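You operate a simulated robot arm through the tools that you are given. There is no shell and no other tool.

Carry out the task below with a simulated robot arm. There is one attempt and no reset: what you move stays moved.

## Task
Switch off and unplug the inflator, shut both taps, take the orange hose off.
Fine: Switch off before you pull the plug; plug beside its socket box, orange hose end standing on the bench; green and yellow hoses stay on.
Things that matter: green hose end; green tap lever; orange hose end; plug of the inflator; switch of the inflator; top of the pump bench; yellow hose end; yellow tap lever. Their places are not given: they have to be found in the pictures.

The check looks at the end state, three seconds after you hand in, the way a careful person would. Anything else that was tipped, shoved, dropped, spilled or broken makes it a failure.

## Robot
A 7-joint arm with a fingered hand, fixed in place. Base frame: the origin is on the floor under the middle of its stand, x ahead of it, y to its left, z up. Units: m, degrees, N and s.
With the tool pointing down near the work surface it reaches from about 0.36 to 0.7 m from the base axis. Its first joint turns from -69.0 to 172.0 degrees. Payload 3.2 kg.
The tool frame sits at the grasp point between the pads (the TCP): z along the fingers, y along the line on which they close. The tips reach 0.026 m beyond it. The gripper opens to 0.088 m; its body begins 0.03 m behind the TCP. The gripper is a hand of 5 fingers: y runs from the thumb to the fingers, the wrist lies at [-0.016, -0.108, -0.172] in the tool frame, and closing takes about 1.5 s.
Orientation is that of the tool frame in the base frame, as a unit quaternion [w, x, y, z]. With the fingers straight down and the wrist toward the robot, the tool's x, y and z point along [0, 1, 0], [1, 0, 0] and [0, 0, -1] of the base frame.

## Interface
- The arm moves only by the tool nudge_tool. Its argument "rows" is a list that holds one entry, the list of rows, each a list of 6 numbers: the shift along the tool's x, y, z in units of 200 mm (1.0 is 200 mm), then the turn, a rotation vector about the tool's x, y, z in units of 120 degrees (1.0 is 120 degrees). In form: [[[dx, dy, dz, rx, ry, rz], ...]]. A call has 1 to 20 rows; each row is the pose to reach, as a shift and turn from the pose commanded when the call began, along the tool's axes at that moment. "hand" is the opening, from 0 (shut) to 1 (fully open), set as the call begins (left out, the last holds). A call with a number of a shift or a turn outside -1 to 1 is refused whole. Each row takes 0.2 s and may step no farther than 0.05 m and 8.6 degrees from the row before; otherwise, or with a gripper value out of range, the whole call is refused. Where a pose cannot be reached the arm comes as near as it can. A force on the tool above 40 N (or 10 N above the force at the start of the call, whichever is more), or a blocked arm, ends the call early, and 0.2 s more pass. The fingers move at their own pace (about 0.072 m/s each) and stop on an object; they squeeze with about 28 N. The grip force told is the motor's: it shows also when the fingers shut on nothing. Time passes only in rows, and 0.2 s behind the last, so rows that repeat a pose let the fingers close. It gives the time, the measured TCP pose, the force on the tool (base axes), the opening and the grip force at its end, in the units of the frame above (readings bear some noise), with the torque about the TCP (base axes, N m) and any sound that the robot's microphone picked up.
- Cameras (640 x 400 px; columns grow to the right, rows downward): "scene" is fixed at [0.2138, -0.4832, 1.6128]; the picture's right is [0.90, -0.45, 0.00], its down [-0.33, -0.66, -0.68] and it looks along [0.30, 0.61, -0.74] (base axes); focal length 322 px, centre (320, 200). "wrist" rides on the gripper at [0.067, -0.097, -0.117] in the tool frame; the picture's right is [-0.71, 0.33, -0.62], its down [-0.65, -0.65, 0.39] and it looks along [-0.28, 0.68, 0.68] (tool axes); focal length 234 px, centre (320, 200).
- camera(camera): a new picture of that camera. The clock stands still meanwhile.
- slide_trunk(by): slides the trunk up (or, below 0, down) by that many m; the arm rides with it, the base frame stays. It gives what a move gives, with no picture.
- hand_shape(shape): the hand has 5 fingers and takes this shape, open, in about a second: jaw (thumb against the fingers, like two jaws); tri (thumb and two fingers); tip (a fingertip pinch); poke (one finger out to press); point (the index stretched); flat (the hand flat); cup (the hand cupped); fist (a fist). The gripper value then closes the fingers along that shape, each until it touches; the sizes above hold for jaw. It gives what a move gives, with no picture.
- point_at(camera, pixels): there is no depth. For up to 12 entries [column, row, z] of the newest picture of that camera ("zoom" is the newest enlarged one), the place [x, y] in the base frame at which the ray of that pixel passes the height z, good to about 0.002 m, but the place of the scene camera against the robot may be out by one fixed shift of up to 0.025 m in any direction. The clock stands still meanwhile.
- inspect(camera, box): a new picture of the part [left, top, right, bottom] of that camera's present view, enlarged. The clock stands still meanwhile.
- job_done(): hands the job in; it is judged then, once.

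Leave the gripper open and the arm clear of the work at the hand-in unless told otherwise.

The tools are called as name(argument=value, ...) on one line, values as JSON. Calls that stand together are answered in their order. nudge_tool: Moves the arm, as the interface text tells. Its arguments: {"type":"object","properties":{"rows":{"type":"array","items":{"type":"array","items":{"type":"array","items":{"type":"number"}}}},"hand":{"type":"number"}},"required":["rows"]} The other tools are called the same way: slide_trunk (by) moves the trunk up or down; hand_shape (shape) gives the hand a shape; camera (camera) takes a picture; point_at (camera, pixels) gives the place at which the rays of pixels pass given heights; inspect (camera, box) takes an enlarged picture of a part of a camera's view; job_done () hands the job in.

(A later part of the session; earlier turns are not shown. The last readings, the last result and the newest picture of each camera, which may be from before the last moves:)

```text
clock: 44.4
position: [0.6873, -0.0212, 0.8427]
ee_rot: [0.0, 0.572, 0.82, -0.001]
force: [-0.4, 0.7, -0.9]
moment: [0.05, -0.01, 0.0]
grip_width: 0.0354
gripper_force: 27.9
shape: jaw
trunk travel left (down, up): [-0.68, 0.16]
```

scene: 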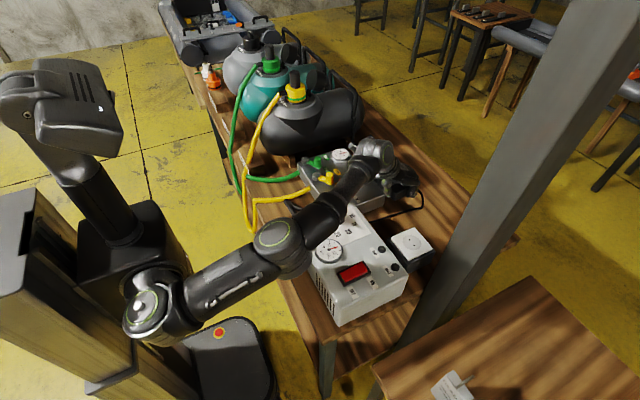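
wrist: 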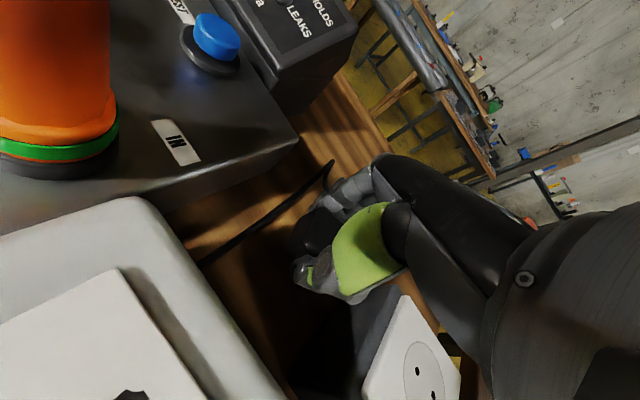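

I look again at the gap between plug, bench and the inflator.

inspect(camera="scene", box=[370, 180, 450, 250])

inspect(camera="wrist", box=[200, 160, 400, 320])

```text
5.71 times, centred on (410, 215) of scene
```

zoom: 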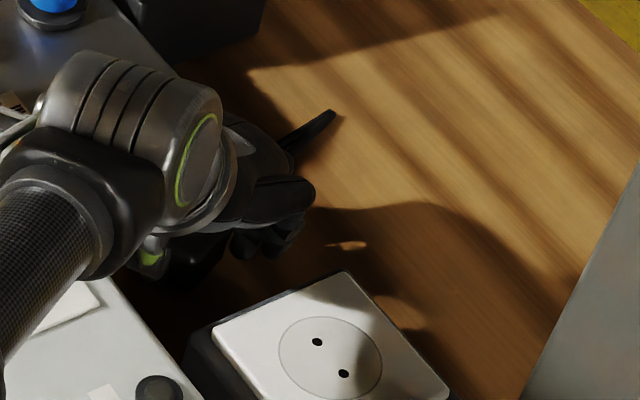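

```text
2.50 times, centred on (300, 240) of wrist
```

zoom: 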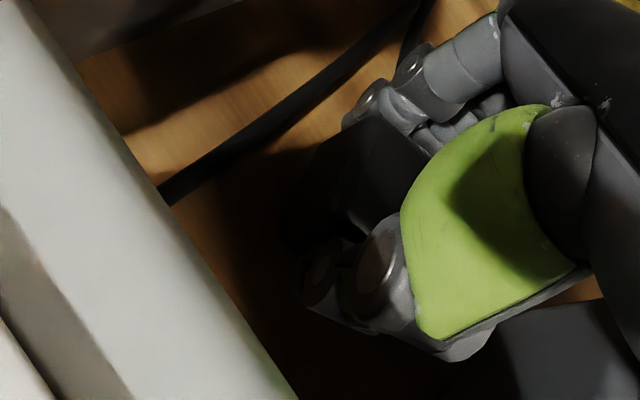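

Clearances remain fine. I go on down 2 mm a row.

nudge_tool(rows=[[[0, 0, 0.01, 0, 0, 0], [0, 0, 0.02, 0, 0, 0], [0, 0, 0.03, 0, 0, 0], [0, 0, 0.04, 0, 0, 0]]])

```text
clock: 45.4
position: [0.687, -0.0231, 0.8342]
ee_rot: [0.0, 0.573, 0.82, 0.0]
force: [-0.3, 0.5, -0.5]
moment: [0.03, -0.02, 0.02]
grip_width: 0.0354
gripper_force: 28.0
shape: jaw
trunk travel left (down, up): [-0.68, 0.16]
```

nudge_tool(rows=[[[0, 0, 0.01, 0, 0, 0], [0, 0, 0.02, 0, 0, 0], [0, 0, 0.03, 0, 0, 0]]])

inspect(camera="wrist", box=[200, 160, 400, 320])

```text
clock: 46.1
position: [0.6873, -0.0216, 0.8322]
ee_rot: [0.002, 0.574, 0.819, 0.004]
force: [2.4, 0.4, 12.6]
moment: [-0.07, 0.12, -0.03]
grip_width: 0.0363
gripper_force: 27.6
shape: jaw
trunk travel left (down, up): [-0.68, 0.16]
```

```text
2.50 times, centred on (300, 240) of wrist
```

zoom: 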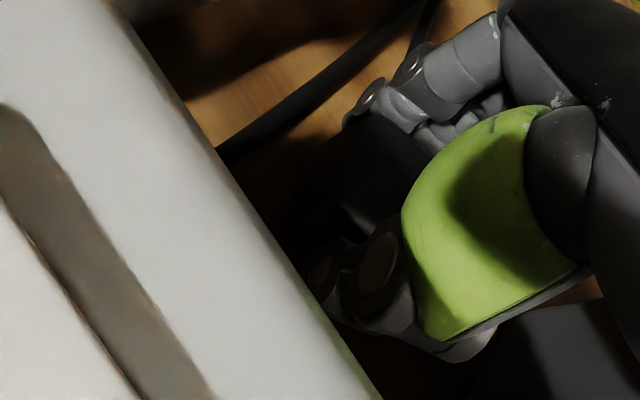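

Contact: 12.6 N upward, with the moment showing it's right under the TCP, so the plug sits on the bench. I ease up 1.5 mm and open the hand.

nudge_tool(rows=[[[0, 0, -0.006, 0, 0, 0], [0, 0, -0.006, 0, 0, 0], [0, 0, -0.006, 0, 0, 0], [0, 0, -0.006, 0, 0, 0], [0, 0, -0.006, 0, 0, 0]]], hand=0.75)

inspect(camera="wrist", box=[200, 160, 400, 320])

```text
clock: 47.4
position: [0.6869, -0.0209, 0.8302]
ee_rot: [0.0, 0.573, 0.819, 0.0]
force: [0.7, 0.6, 0.2]
moment: [0.01, 0.02, 0.04]
grip_width: 0.0657
gripper_force: 0.0
shape: jaw
trunk travel left (down, up): [-0.68, 0.16]
```

```text
2.50 times, centred on (300, 240) of wrist
```

zoom: 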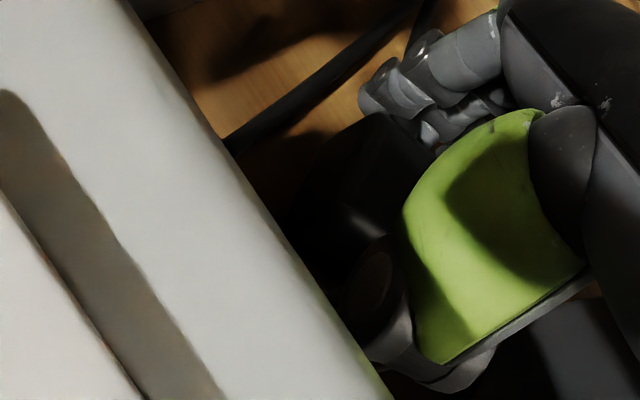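

Released, force near zero. I lift straight up slowly.

nudge_tool(rows=[[[0, 0, -0.05, 0, 0, 0], [0, 0, -0.12, 0, 0, 0], [0, 0, -0.22, 0, 0, 0], [0, 0, -0.35, 0, 0, 0], [0, 0, -0.5, 0, 0, 0], [0, 0, -0.7, 0, 0, 0], [0, 0, -0.7, 0, 0, 0]]])

camera(camera="wrist")

inspect(camera="scene", box=[330, 140, 470, 260])

```text
clock: 49.0
position: [0.6876, -0.0239, 0.9682]
ee_rot: [0.0, 0.573, 0.819, 0.0]
force: [0.1, 0.4, 0.1]
moment: [0.03, -0.01, -0.03]
grip_width: 0.0654
gripper_force: 0.1
shape: jaw
trunk travel left (down, up): [-0.68, 0.16]
```

```text
taken
```

wrist: 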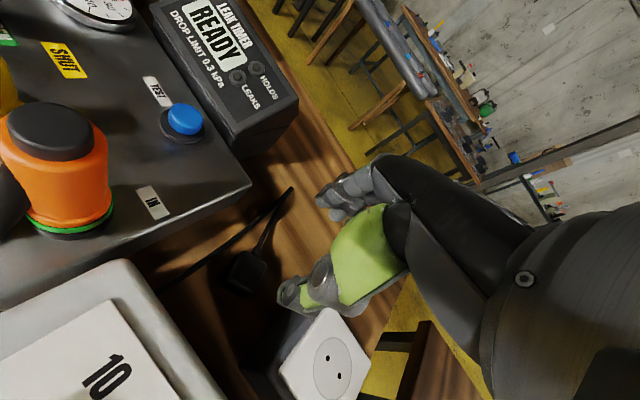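

```text
3.33 times, centred on (400, 200) of scene
```

zoom: 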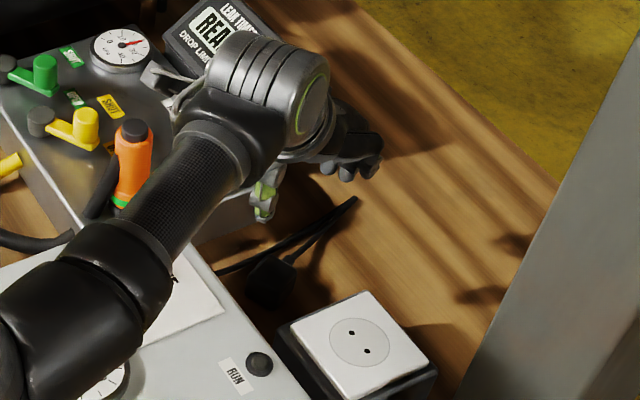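

The plug stands on the bench left of its socket box. Next the taps. I go up, turn the hand to 45° (wrist to the left-back, so the curled fingers stay away from the orange coupling), and hover near (0.555,0.14,1.04).

nudge_tool(rows=[[[0, 0, -0.18, 0, 0, 0], [0, 0, -0.36, 0, 0, 0.05], [0.111, -0.038, -0.36, 0, 0, 0.105], [0.222, -0.077, -0.36, 0, 0, 0.159], [0.333, -0.115, -0.36, 0, 0, 0.214], [0.444, -0.153, -0.36, 0, 0, 0.269], [0.554, -0.192, -0.36, 0, 0, 0.323], [0.665, -0.23, -0.36, 0, 0, 0.378], [0.776, -0.268, -0.36, 0, 0, 0.433], [0.887, -0.307, -0.36, 0, 0, 0.487], [0.998, -0.345, -0.36, 0, 0, 0.542], [0.998, -0.345, -0.36, 0, 0, 0.542]]])

hand_shape(shape="tip")

nudge_tool(rows=[[[0, 0, 0, 0, 0, 0], [0, 0, 0, 0, 0, 0], [0, 0, 0, 0, 0, 0], [0, 0, 0, 0, 0, 0], [0, 0, 0, 0, 0, 0], [0, 0, 0, 0, 0, 0], [0, 0, 0, 0, 0, 0]]], hand=0)

camera(camera="wrist")

camera(camera="scene")

```text
clock: 51.5
position: [0.557, 0.1251, 1.0428]
ee_rot: [0.001, 0.917, 0.398, 0.0]
force: [0.4, 0.5, -0.6]
moment: [0.01, -0.02, -0.01]
grip_width: 0.0656
gripper_force: 0.0
shape: jaw
out of reach, approached as far as the arm can: row 1, 11, 12
trunk travel left (down, up): [-0.68, 0.16]
```

```text
clock: 52.5
position: [0.5573, 0.1244, 1.0418]
ee_rot: [0.001, 0.917, 0.399, 0.001]
force: [0.5, -0.8, 0.9]
moment: [0.02, 0.01, -0.02]
grip_width: 0.0875
gripper_force: 0.1
shape: tip
trunk travel left (down, up): [-0.68, 0.16]
```

```text
clock: 54.0
position: [0.558, 0.1245, 1.0414]
ee_rot: [0.0, 0.916, 0.4, 0.0]
force: [-0.6, -0.1, 0.6]
moment: [0.0, 0.0, -0.02]
grip_width: 0.0
gripper_force: 27.9
shape: tip
trunk travel left (down, up): [-0.68, 0.16]
```

```text
taken
```

wrist: 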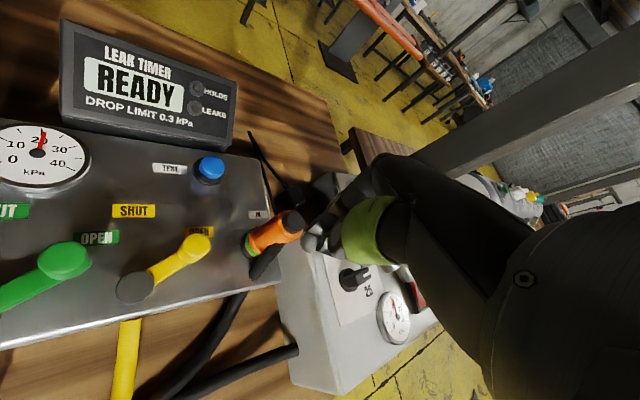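

```text
taken
```

scene: 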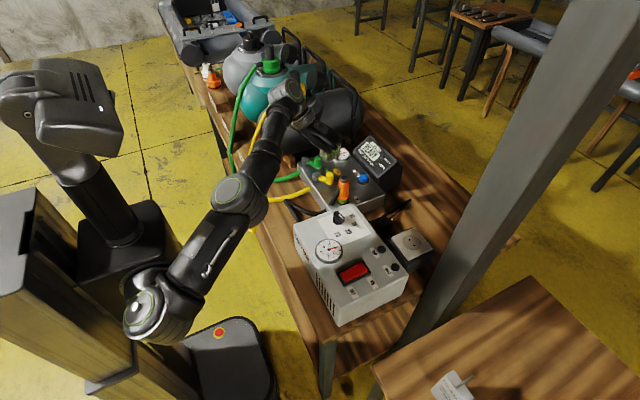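

I have an excellent view along the manifold. I take rays of yellow pivot, knob and labels to get lever angles.

point_at(camera="wrist", pixels=[[133, 211, 0.863], [200, 232, 0.863], [135, 285, 0.881], [195, 245, 0.905], [195, 245, 0.89], [97, 238, 0.863], [65, 258, 0.905], [65, 258, 0.89], [14, 211, 0.863], [290, 223, 0.953], [250, 246, 0.863]])

inspect(camera="wrist", box=[0, 170, 320, 370])

```text
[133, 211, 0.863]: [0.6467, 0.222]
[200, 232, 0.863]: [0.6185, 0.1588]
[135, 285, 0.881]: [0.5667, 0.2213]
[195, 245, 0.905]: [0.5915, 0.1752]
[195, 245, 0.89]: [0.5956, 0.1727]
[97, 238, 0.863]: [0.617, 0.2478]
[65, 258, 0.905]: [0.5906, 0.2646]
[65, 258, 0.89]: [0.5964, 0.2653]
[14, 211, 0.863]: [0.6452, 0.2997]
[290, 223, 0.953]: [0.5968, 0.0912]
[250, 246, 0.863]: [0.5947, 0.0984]
```

```text
2.00 times, centred on (160, 270) of wrist
```

zoom: 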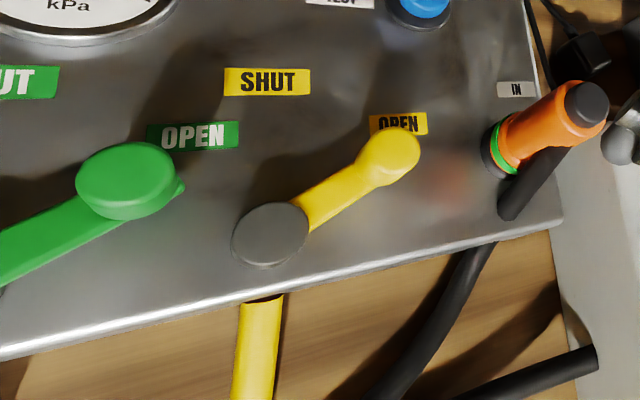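

Yellow lever points about −60°, its SHUT label lies at 0° (straight +x) and it must turn counter-clockwise. I bring the closed pinch behind the knob at about (0.563,0.163), first to TCP z 0.95.

nudge_tool(rows=[[[0.08, -0.056, 0.1, 0, 0, 0], [0.158, -0.113, 0.2, 0, 0, 0], [0.158, -0.113, 0.33, 0, 0, 0], [0.158, -0.113, 0.457, 0, 0, 0], [0.158, -0.113, 0.457, 0, 0, 0]]])

camera(camera="wrist")

inspect(camera="scene", box=[270, 110, 410, 220])

```text
clock: 55.2
position: [0.5476, 0.1487, 0.9567]
ee_rot: [0.0, 0.924, 0.382, 0.001]
force: [0.3, -0.7, 0.2]
moment: [0.02, 0.02, 0.01]
grip_width: 0.0002
gripper_force: 27.9
shape: tip
out of reach, approached as far as the arm can: row 1, 2, 3, 4, 5
trunk travel left (down, up): [-0.68, 0.16]
```

```text
taken
```

wrist: 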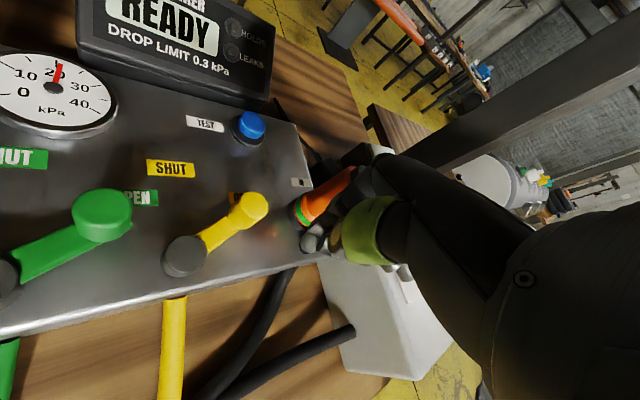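

```text
3.64 times, centred on (340, 165) of scene
```

zoom: 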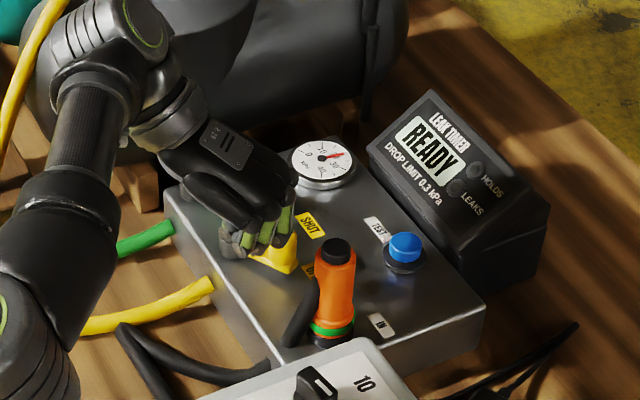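

The strong turn makes it unreachable here. I turn back to about 20° and go to the same point.

nudge_tool(rows=[[[0, 0, -0.05, 0, 0, -0.0694], [0.03, 0, -0.05, 0, 0, -0.1388], [0.07, 0.002, -0.03, 0, 0, -0.208], [0.105, 0.004, 0.0, 0, 0, -0.208], [0.105, 0.004, 0.03, 0, 0, -0.208], [0.105, 0.004, 0.03, 0, 0, -0.208]]])

camera(camera="wrist")

inspect(camera="scene", box=[270, 110, 410, 220])

```text
clock: 56.6
position: [0.5648, 0.1624, 0.948]
ee_rot: [0.0, 0.819, 0.573, 0.001]
force: [0.3, -0.4, -1.4]
moment: [0.02, -0.02, -0.03]
grip_width: 0.0
gripper_force: 27.8
shape: tip
trunk travel left (down, up): [-0.68, 0.16]
```

```text
taken
```

wrist: 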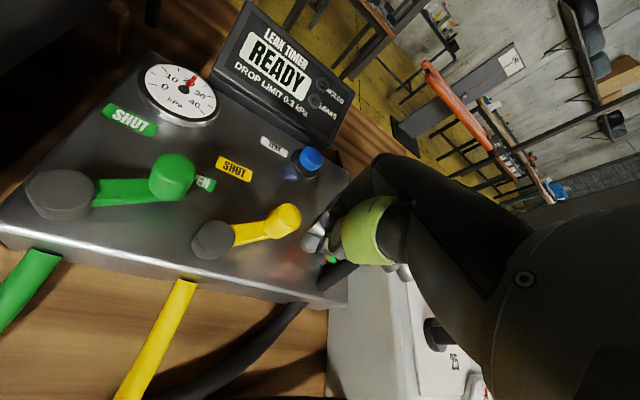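

```text
3.64 times, centred on (340, 165) of scene
```

zoom: 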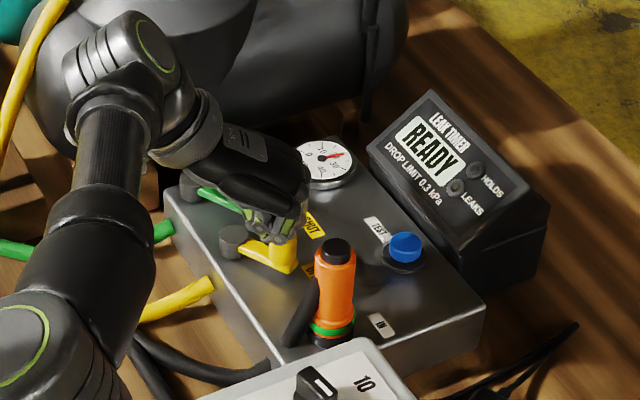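

Reachable now. Before lowering I look closely at the curled fingers relative to the orange coupling.

inspect(camera="scene", box=[315, 140, 375, 205])

inspect(camera="wrist", box=[260, 150, 420, 310])

```text
6.15 times, centred on (345, 172) of scene
```

zoom: 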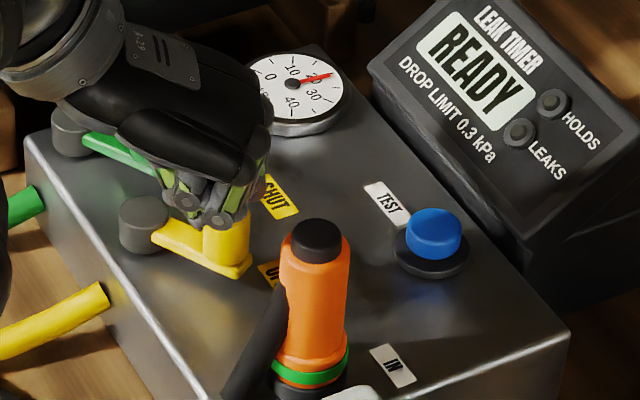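

```text
2.50 times, centred on (340, 230) of wrist
```

zoom: 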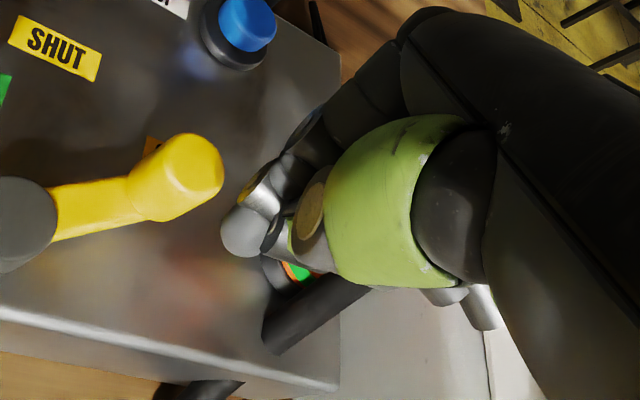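

The pinky side passes near the orange cap, so I choose a path that keeps the hand away from it: turn to 30°, start on the knob's near side at about (0.562,0.172), and keep the tip a bit higher (TCP z≈0.914).

nudge_tool(rows=[[[0.02, -0.015, 0, 0, 0, 0.042], [0.04, -0.03, 0, 0, 0, 0.0833], [0.04, -0.03, 0, 0, 0, 0.0833]]])

nudge_tool(rows=[[[0, 0, 0.05, 0, 0, 0], [0, 0, 0.1, 0, 0, 0], [0, 0, 0.14, 0, 0, 0], [0, 0, 0.165, 0, 0, 0], [0, 0, 0.165, 0, 0, 0]]])

inspect(camera="wrist", box=[200, 150, 400, 310])

inspect(camera="scene", box=[315, 140, 375, 205])

```text
clock: 57.5
position: [0.5604, 0.1725, 0.949]
ee_rot: [-0.001, 0.866, 0.5, 0.0]
force: [-0.3, 0.2, -0.1]
moment: [0.01, 0.02, 0.03]
grip_width: 0.0
gripper_force: 27.9
shape: tip
trunk travel left (down, up): [-0.68, 0.16]
```

```text
clock: 58.6
position: [0.5632, 0.1726, 0.916]
ee_rot: [0.001, 0.866, 0.5, 0.0]
force: [-0.9, 0.3, 0.6]
moment: [0.0, -0.01, 0.02]
grip_width: 0.0
gripper_force: 28.1
shape: tip
trunk travel left (down, up): [-0.68, 0.16]
```

```text
2.50 times, centred on (300, 230) of wrist
```

zoom: 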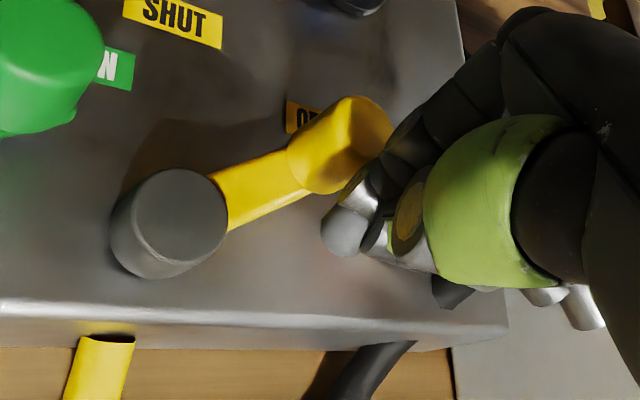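

```text
6.15 times, centred on (345, 172) of scene
```

zoom: 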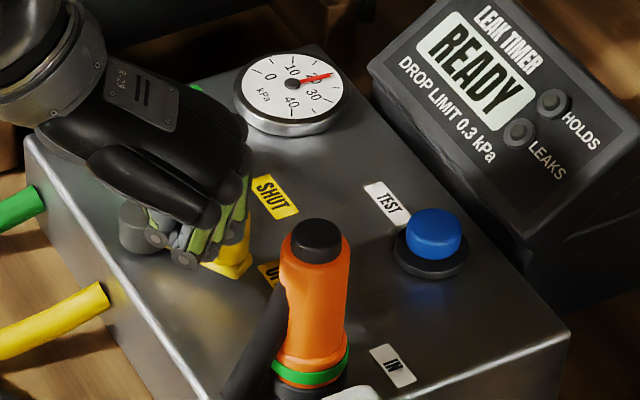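

No contact yet; the tip is on the near side of the yellow knob. I push forward-left gently along the arc for the first part and look.

nudge_tool(rows=[[[0.013, 0.018, 0, 0, 0, 0], [0.026, 0.036, 0, 0, 0, 0], [0.046, 0.052, 0, 0, 0, 0], [0.067, 0.067, 0, 0, 0, 0], [0.09, 0.085, 0, 0, 0, 0], [0.1166, 0.102, 0, 0, 0, 0]]])

inspect(camera="wrist", box=[200, 150, 400, 310])

inspect(camera="scene", box=[315, 140, 375, 205])

```text
clock: 60.0
position: [0.572, 0.1698, 0.918]
ee_rot: [0.0, 0.866, 0.501, 0.001]
force: [-0.2, -0.4, 0.4]
moment: [0.04, 0.02, 0.02]
grip_width: 0.0001
gripper_force: 28.1
shape: tip
out of reach, approached as far as the arm can: row 3, 4, 5, 6
trunk travel left (down, up): [-0.68, 0.16]
```

```text
2.50 times, centred on (300, 230) of wrist
```

zoom: 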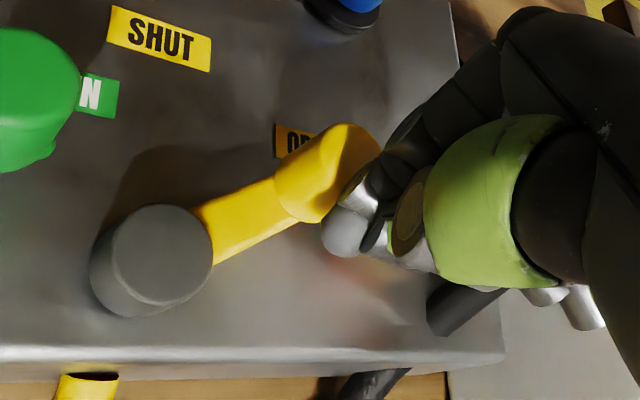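

```text
6.15 times, centred on (345, 172) of scene
```

zoom: 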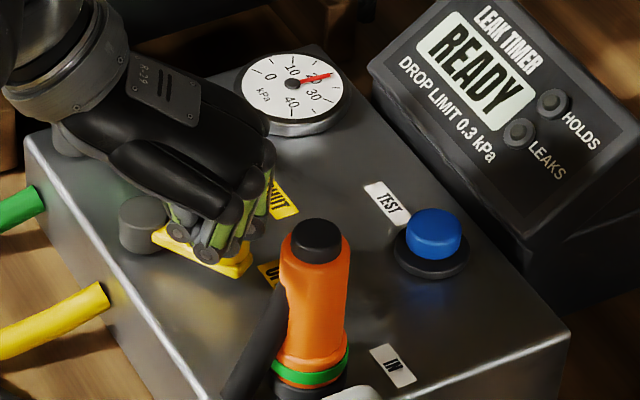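

The 30° turn runs into a reach limit here. I back off, lift, turn to 0°, and check that this still clears the orange cap.

nudge_tool(rows=[[[-0.0115, -0.057, 0, 0, 0, 0], [-0.0115, -0.057, -0.12, 0, 0, 0], [-0.0115, -0.057, -0.235, 0, 0, -0.06], [-0.0115, -0.057, -0.235, 0, 0, -0.125], [-0.0115, -0.057, -0.235, 0, 0, -0.19], [-0.0115, -0.057, -0.235, 0, 0, -0.25], [-0.0115, -0.057, -0.235, 0, 0, -0.25]]])

inspect(camera="scene", box=[315, 140, 375, 205])

camera(camera="wrist")

```text
clock: 61.6
position: [0.562, 0.174, 0.9644]
ee_rot: [0.0, 0.707, 0.707, 0.0]
force: [0.4, 0.0, -0.3]
moment: [0.0, -0.02, 0.01]
grip_width: 0.0
gripper_force: 28.5
shape: tip
trunk travel left (down, up): [-0.68, 0.16]
```

```text
6.15 times, centred on (345, 172) of scene
```

zoom: 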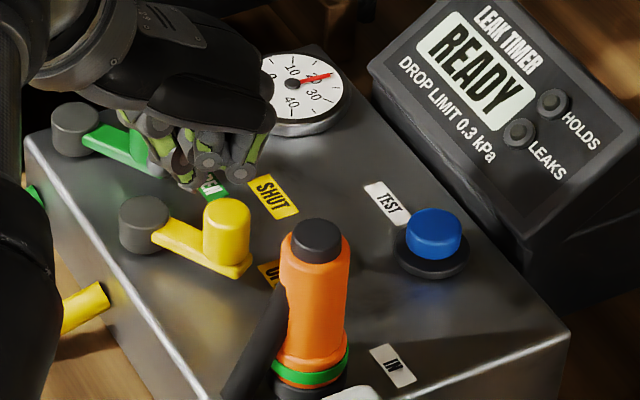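

```text
taken
```

wrist: 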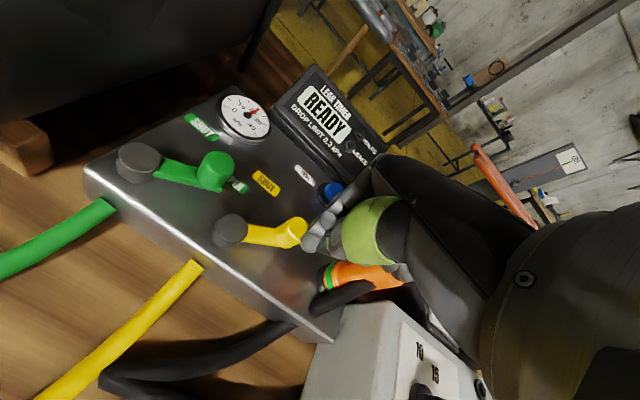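

With 0° the hand silhouette stays about 2 cm off the orange cap. I lower to TCP z≈0.914 beside the knob.

nudge_tool(rows=[[[0, 0, 0.07, 0, 0, 0], [0, 0, 0.14, 0, 0, 0], [0, 0, 0.2, 0, 0, 0], [0, 0, 0.25, 0, 0, 0], [0, 0, 0.25, 0, 0, 0]]])

inspect(camera="wrist", box=[200, 150, 400, 310])

inspect(camera="scene", box=[315, 140, 375, 205])

```text
clock: 62.9
position: [0.5616, 0.1738, 0.9146]
ee_rot: [0.0, 0.707, 0.707, 0.001]
force: [0.4, 0.3, 0.1]
moment: [0.03, -0.01, 0.0]
grip_width: 0.0
gripper_force: 27.8
shape: tip
trunk travel left (down, up): [-0.68, 0.16]
```

```text
2.50 times, centred on (300, 230) of wrist
```

zoom: 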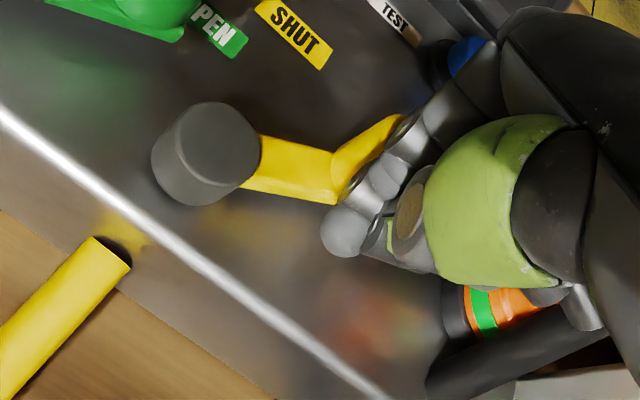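

```text
6.15 times, centred on (345, 172) of scene
```

zoom: 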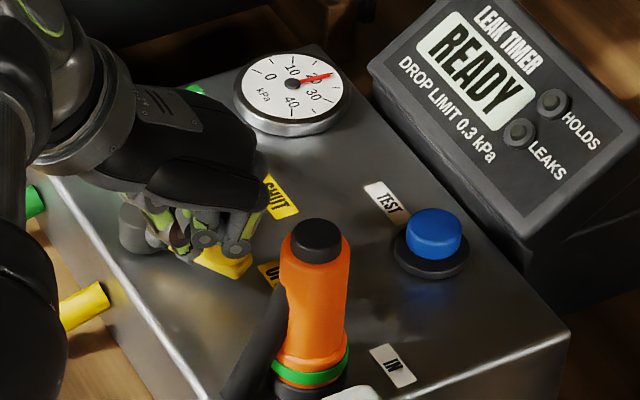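

The tip is right behind lever and knob. I push forward and left along the arc.

nudge_tool(rows=[[[0.002, 0.026, 0, 0, 0, 0], [0.0035, 0.052, 0, 0, 0, 0], [0.012, 0.076, 0, 0, 0, 0], [0.0235, 0.1, 0, 0, 0, 0], [0.037, 0.128, 0, 0, 0, 0], [0.051, 0.1545, 0, 0, 0, 0]]])

inspect(camera="wrist", box=[200, 150, 400, 310])

inspect(camera="scene", box=[315, 140, 375, 205])

```text
clock: 64.2
position: [0.5925, 0.1835, 0.9139]
ee_rot: [0.0, 0.707, 0.707, 0.0]
force: [-1.4, 0.5, 0.3]
moment: [0.01, -0.01, 0.04]
grip_width: 0.0001
gripper_force: 27.7
shape: tip
trunk travel left (down, up): [-0.68, 0.16]
```

```text
2.50 times, centred on (300, 230) of wrist
```

zoom: 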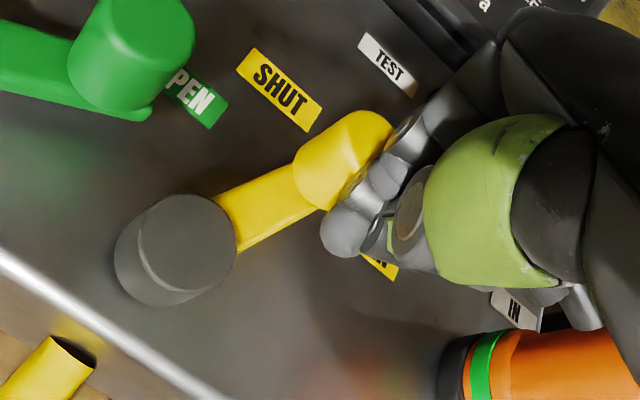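

```text
6.15 times, centred on (345, 172) of scene
```

zoom: 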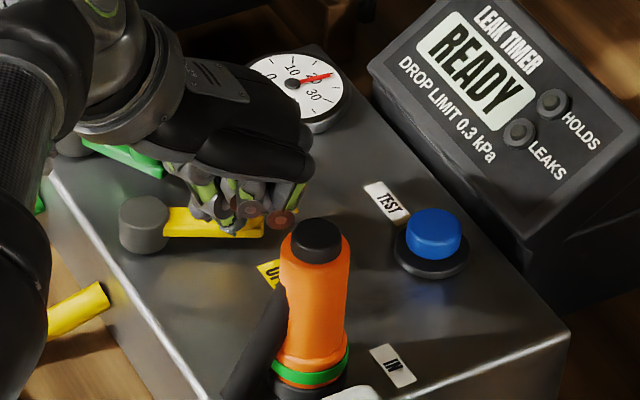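

The lever turns easily (force about 1.5 N). I continue along the arc, now more to the left.

nudge_tool(rows=[[[0.011, 0.026, 0, 0, 0, 0], [0.0225, 0.0525, 0, 0, 0, 0], [0.045, 0.075, 0, 0, 0, 0], [0.0675, 0.0975, 0, 0, 0, 0]]])

inspect(camera="wrist", box=[200, 130, 400, 310])

inspect(camera="scene", box=[315, 140, 375, 205])

```text
clock: 65.2
position: [0.6111, 0.1954, 0.9126]
ee_rot: [0.001, 0.707, 0.707, 0.001]
force: [-1.6, -1.3, 0.8]
moment: [-0.02, -0.02, 0.04]
grip_width: 0.0
gripper_force: 28.1
shape: tip
trunk travel left (down, up): [-0.68, 0.16]
```

```text
2.22 times, centred on (300, 220) of wrist
```

zoom: 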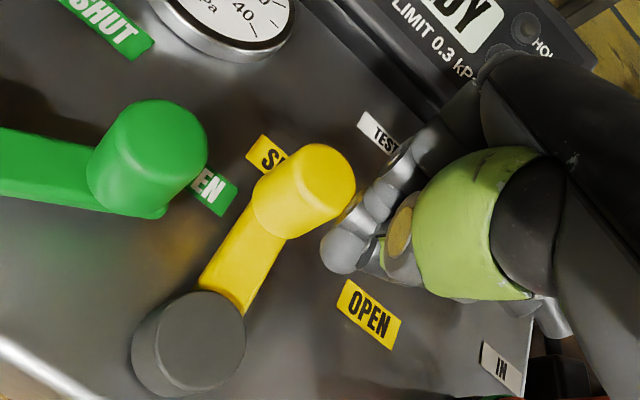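

```text
6.15 times, centred on (345, 172) of scene
```

zoom: 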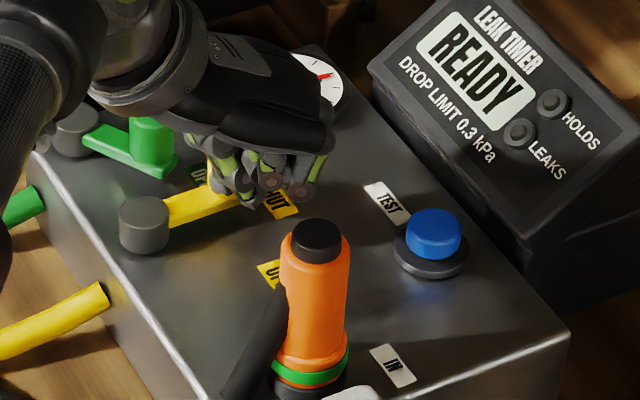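

I measure the lever's present angle from this view.

point_at(camera="wrist", pixels=[[242, 279, 0.881], [299.2, 210, 0.905], [299.2, 210, 0.9], [297.3, 213, 0.905]])

```text
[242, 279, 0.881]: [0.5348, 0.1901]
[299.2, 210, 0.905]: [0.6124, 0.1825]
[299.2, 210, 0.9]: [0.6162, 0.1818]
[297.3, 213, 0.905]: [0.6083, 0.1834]
```

That used an older picture; I take a fresh wrist picture and measure again.

camera(camera="wrist")

point_at(camera="wrist", pixels=[[242, 279, 0.881], [299.2, 210, 0.905], [299.2, 210, 0.9], [271, 198, 0.863], [322, 271, 0.863]])

```text
taken
```

wrist: 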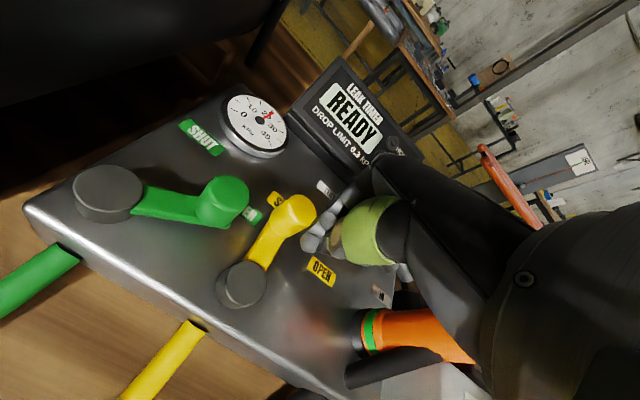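

```text
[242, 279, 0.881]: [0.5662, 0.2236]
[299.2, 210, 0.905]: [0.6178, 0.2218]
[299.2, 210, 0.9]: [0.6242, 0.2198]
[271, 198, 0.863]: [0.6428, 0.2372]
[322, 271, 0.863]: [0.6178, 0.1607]
```

The yellow lever now points straight at SHUT (about −2°). I push on gently to see whether it is at its stop.

nudge_tool(rows=[[[0.01, 0.01, 0, 0, 0, 0], [0.02, 0.015, 0, 0, 0, 0], [0.03, 0.02, 0, 0, 0, 0]]])

camera(camera="wrist")

inspect(camera="wrist", box=[180, 150, 360, 310])

```text
clock: 66.0
position: [0.6119, 0.1961, 0.9145]
ee_rot: [0.0, 0.707, 0.707, 0.001]
force: [-1.4, -2.6, 2.2]
moment: [0.02, -0.01, 0.03]
grip_width: 0.0
gripper_force: 28.2
shape: tip
out of reach, approached as far as the arm can: row 1, 2, 3
trunk travel left (down, up): [-0.68, 0.16]
```

```text
taken
```

wrist: 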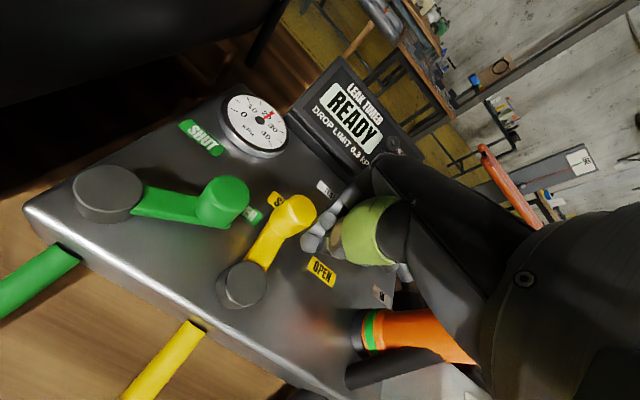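

```text
2.50 times, centred on (270, 230) of wrist
```

zoom: 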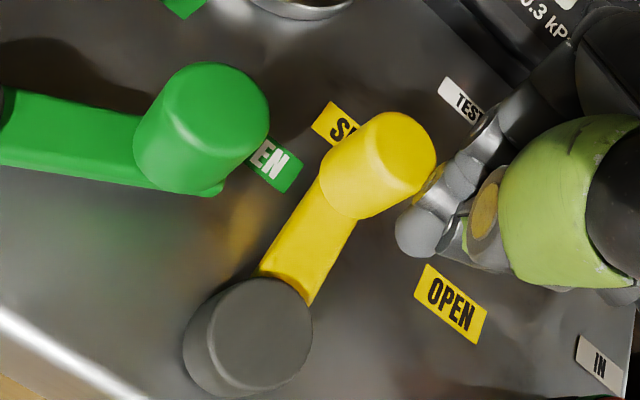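

The arm's reach ends here at this hand angle. I turn the hand −20° about the fingertip, which gives more reach, then continue.

nudge_tool(rows=[[[0, -0.01, 0, 0, 0, -0.055], [0, -0.01, 0, 0, 0, -0.11], [0, -0.01, 0, 0, 0, -0.167], [0, -0.01, 0, 0, 0, -0.167]]])

camera(camera="wrist")

inspect(camera="scene", box=[315, 130, 385, 205])

```text
clock: 67.0
position: [0.6093, 0.1976, 0.914]
ee_rot: [0.001, 0.572, 0.82, 0.001]
force: [-0.5, 0.1, -0.6]
moment: [0.02, -0.02, 0.02]
grip_width: 0.0001
gripper_force: 28.4
shape: tip
trunk travel left (down, up): [-0.68, 0.16]
```

```text
taken
```

wrist: 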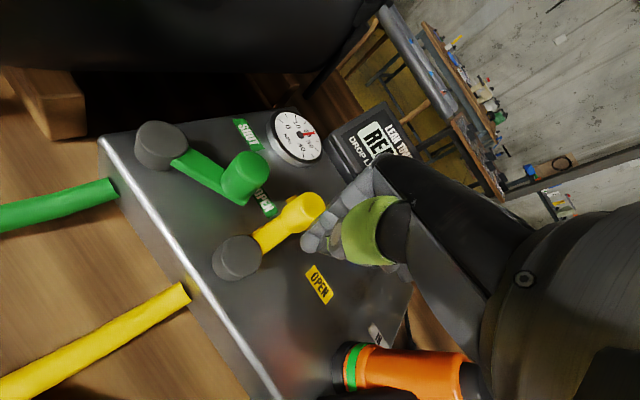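

```text
5.33 times, centred on (350, 168) of scene
```

zoom: 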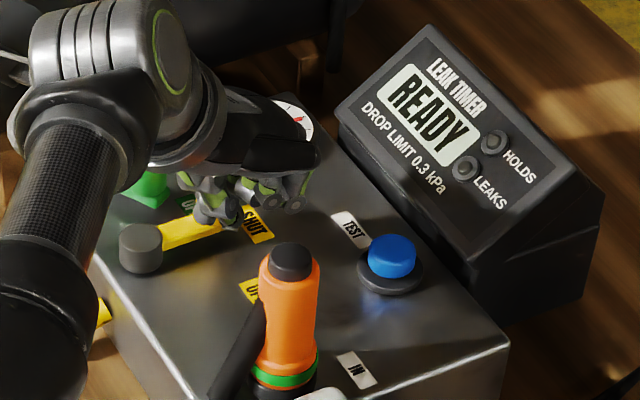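

Now I push on in small steps to the left, watching force.

nudge_tool(rows=[[[0.015, 0.032, 0, 0, 0, 0], [0.027, 0.044, 0, 0, 0, 0], [0.038, 0.056, 0, 0, 0, 0]]])

camera(camera="wrist")

inspect(camera="wrist", box=[180, 150, 360, 310])

```text
clock: 67.8
position: [0.6163, 0.2032, 0.9178]
ee_rot: [0.001, 0.575, 0.818, 0.002]
force: [-4.4, -14.8, 8.6]
moment: [0.01, 0.07, 0.16]
grip_width: 0.0003
gripper_force: 28.0
shape: tip
trunk travel left (down, up): [-0.68, 0.16]
```

```text
taken
```

wrist: 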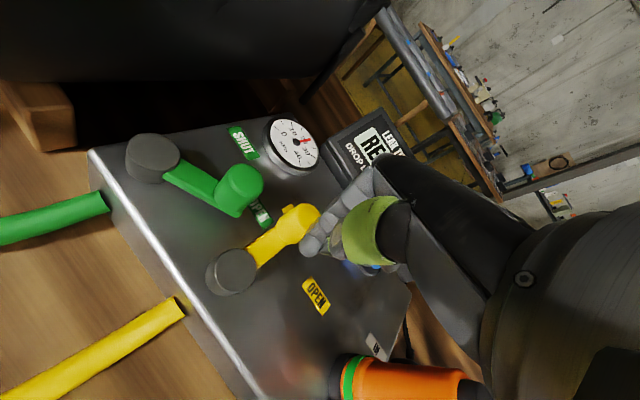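

```text
2.50 times, centred on (270, 230) of wrist
```

zoom: 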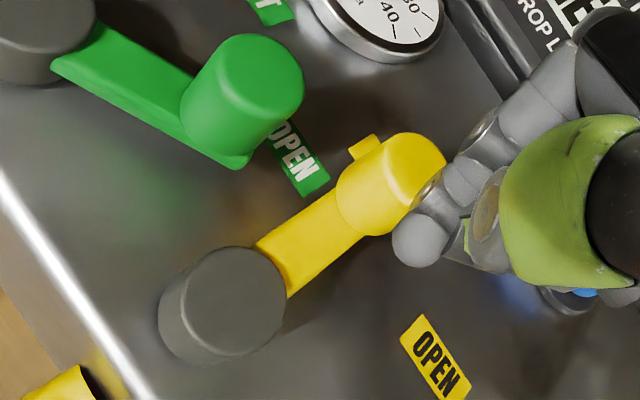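

Resistance of 15 N: the lever is at its stop with the SHUT label under it. I back away from it and measure the angle.

point_at(camera="wrist", pixels=[[235, 264, 0.881], [306.8, 214, 0.905], [306.8, 214, 0.9]])

nudge_tool(rows=[[[-0.03, -0.02, 0, 0, 0, 0], [-0.06, -0.04, 0, 0, 0, 0], [-0.06, -0.04, -0.15, 0, 0, 0], [-0.06, -0.04, -0.3, 0, 0, 0], [-0.06, -0.04, -0.45, 0, 0, 0], [-0.06, -0.04, -0.45, 0, 0, 0]]])

camera(camera="wrist")

inspect(camera="scene", box=[295, 130, 385, 205])

```text
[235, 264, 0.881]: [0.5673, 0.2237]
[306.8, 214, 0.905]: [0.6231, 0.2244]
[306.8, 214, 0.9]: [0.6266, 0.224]
```

```text
clock: 69.2
position: [0.6159, 0.1942, 1.0039]
ee_rot: [0.0, 0.573, 0.82, 0.001]
force: [0.6, -0.3, 0.2]
moment: [-0.01, 0.02, -0.02]
grip_width: 0.0
gripper_force: 28.3
shape: tip
trunk travel left (down, up): [-0.68, 0.16]
```

```text
taken
```

wrist: 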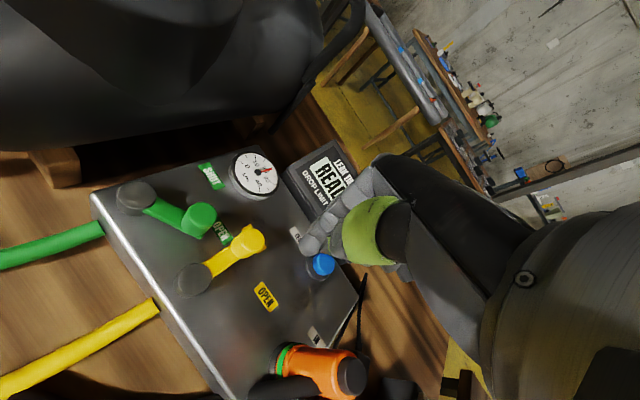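

```text
5.33 times, centred on (340, 168) of scene
```

zoom: 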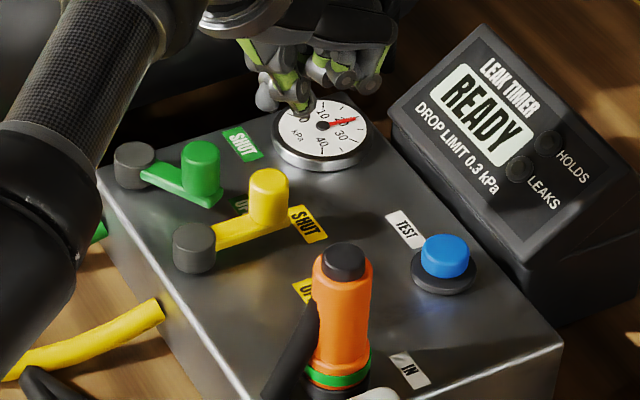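

Yellow is shut, lever at 0° over SHUT. Next the green tap. I check the green pivot, knob, and how near the black tank's side comes.

point_at(camera="wrist", pixels=[[135, 192, 0.881], [201, 214, 0.905], [201, 214, 0.9], [210, 175, 0.863], [193, 272, 0.881], [250, 236, 0.905], [200, 146, 0.85], [200, 146, 0.9], [200, 146, 0.95], [200, 146, 1.0], [270, 140, 0.9], [270, 140, 1.0]])

inspect(camera="wrist", box=[80, 100, 340, 300])

inspect(camera="scene", box=[240, 60, 400, 200])

```text
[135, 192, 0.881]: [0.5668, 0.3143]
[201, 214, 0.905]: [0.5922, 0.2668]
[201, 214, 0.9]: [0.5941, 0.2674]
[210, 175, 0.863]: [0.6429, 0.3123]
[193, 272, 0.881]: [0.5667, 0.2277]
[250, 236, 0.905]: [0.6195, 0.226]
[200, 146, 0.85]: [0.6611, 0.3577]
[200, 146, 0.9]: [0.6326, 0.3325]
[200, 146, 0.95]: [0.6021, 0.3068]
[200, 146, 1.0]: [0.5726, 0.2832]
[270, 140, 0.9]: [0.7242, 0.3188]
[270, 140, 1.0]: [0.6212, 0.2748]
```

```text
2.00 times, centred on (210, 200) of wrist
```

zoom: 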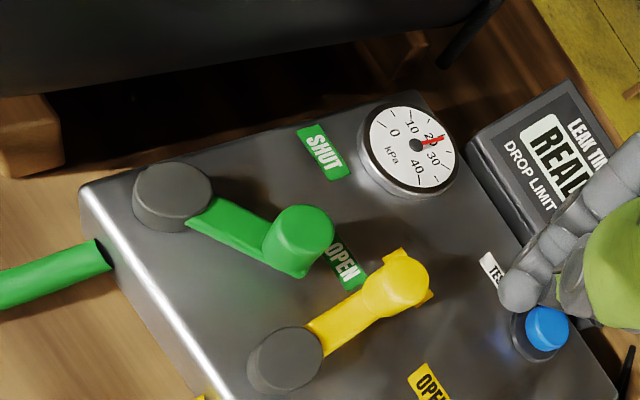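

```text
2.86 times, centred on (320, 130) of scene
```

zoom: 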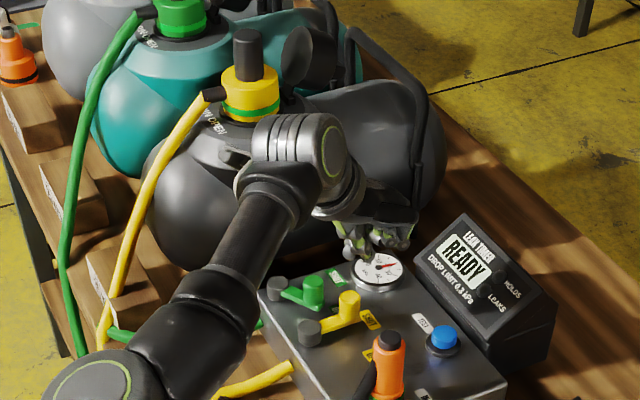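

Green pivot is at (0.567,0.314), its knob at (0.593,0.267). The tank's side comes near y≈0.35, so I lean the hand about 13° to the right (fingertip toward the left) and turn it 5° more, then hover at the near side of the green knob.

nudge_tool(rows=[[[0.13, -0.043, 0, 0, 0.036, -0.014], [0.26, -0.087, 0, 0, 0.072, -0.028], [0.396, -0.13, 0, 0, 0.108, -0.0417], [0.396, -0.13, 0.12, 0, 0.108, -0.0417], [0.396, -0.13, 0.245, 0, 0.108, -0.0417], [0.396, -0.13, 0.245, 0, 0.108, -0.0417]]])

camera(camera="wrist")

inspect(camera="scene", box=[270, 100, 390, 200])

```text
clock: 70.7
position: [0.5635, 0.2602, 0.9532]
ee_rot: [-0.092, 0.533, 0.839, 0.065]
force: [0.5, 0.3, 0.1]
moment: [0.02, 0.02, 0.01]
grip_width: 0.0001
gripper_force: 28.2
shape: tip
trunk travel left (down, up): [-0.68, 0.16]
```

```text
taken
```

wrist: 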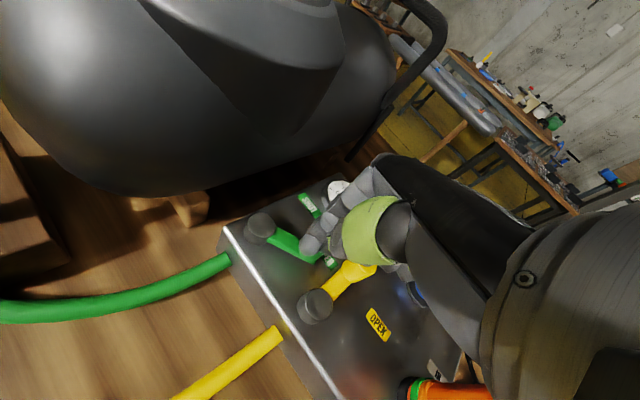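

```text
4.00 times, centred on (330, 150) of scene
```

zoom: 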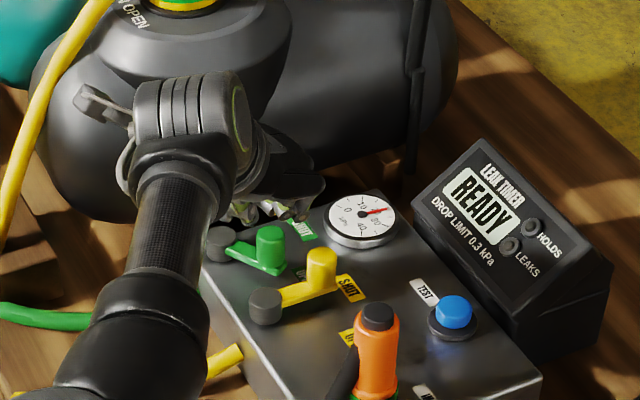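

The tip is on the near side of the green knob. I lower straight down 4 cm.

nudge_tool(rows=[[[-0.015, 0, 0.065, 0, 0, 0], [-0.03, -0.001, 0.13, 0, 0, 0], [-0.0447, -0.002, 0.195, 0, 0, 0], [-0.0447, -0.002, 0.195, 0, 0, 0]]])

inspect(camera="wrist", box=[200, 150, 400, 310])

inspect(camera="scene", box=[290, 120, 370, 190])

```text
clock: 71.7
position: [0.5617, 0.2599, 0.9132]
ee_rot: [-0.092, 0.533, 0.839, 0.065]
force: [-0.1, -0.1, -0.7]
moment: [-0.03, 0.0, -0.01]
grip_width: 0.0
gripper_force: 27.6
shape: tip
trunk travel left (down, up): [-0.68, 0.16]
```

```text
2.50 times, centred on (300, 230) of wrist
```

zoom: 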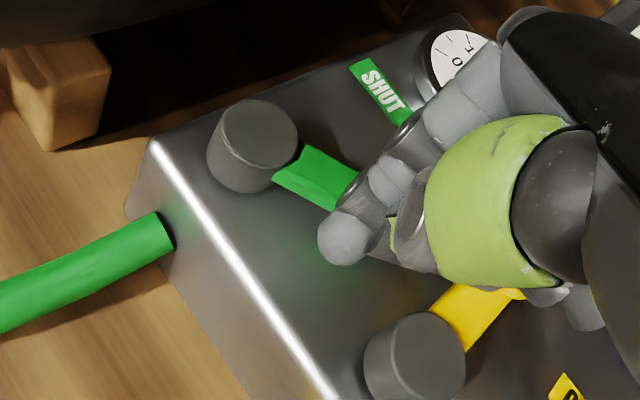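

```text
5.71 times, centred on (330, 155) of scene
```

zoom: 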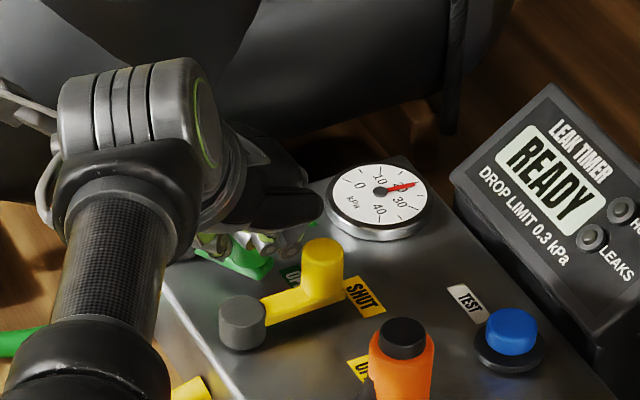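

I push the green lever along the same arc as the yellow one, first half.

nudge_tool(rows=[[[-0.009, 0.024, -0.002, 0, 0, 0], [-0.0185, 0.0486, -0.0037, 0, 0, 0], [-0.02, 0.075, -0.0037, 0, 0, 0], [-0.021, 0.1006, -0.0036, 0, 0, 0], [-0.02, 0.131, -0.003, 0, 0, 0], [-0.0193, 0.1616, -0.0026, 0, 0, 0]]])

inspect(camera="wrist", box=[200, 130, 400, 310])

inspect(camera="scene", box=[290, 110, 370, 180])

```text
clock: 73.0
position: [0.5887, 0.2687, 0.9147]
ee_rot: [-0.092, 0.534, 0.838, 0.065]
force: [0.0, -1.0, -0.6]
moment: [0.01, 0.01, 0.01]
grip_width: 0.0
gripper_force: 28.4
shape: tip
out of reach, approached as far as the arm can: row 6
trunk travel left (down, up): [-0.68, 0.16]
```

```text
2.22 times, centred on (300, 220) of wrist
```

zoom: 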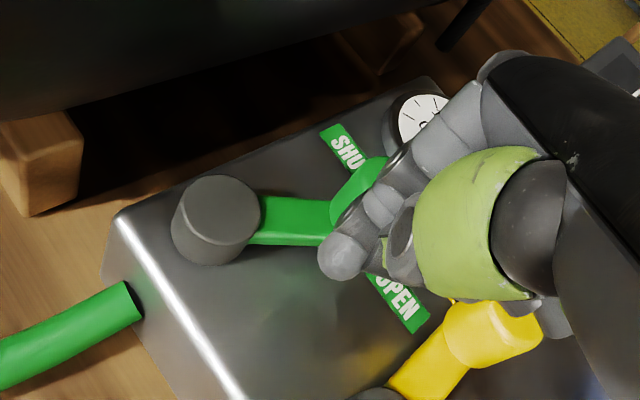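

```text
5.71 times, centred on (330, 145) of scene
```

zoom: 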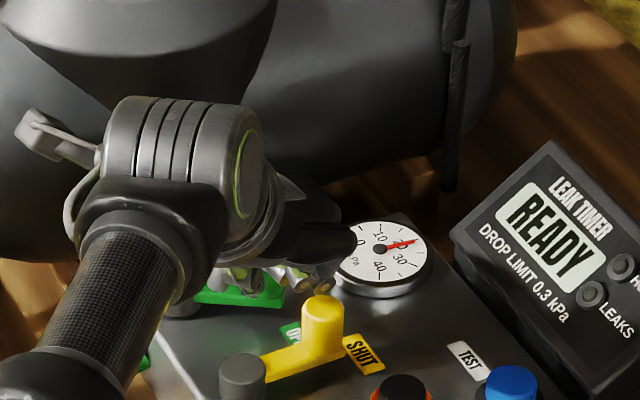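

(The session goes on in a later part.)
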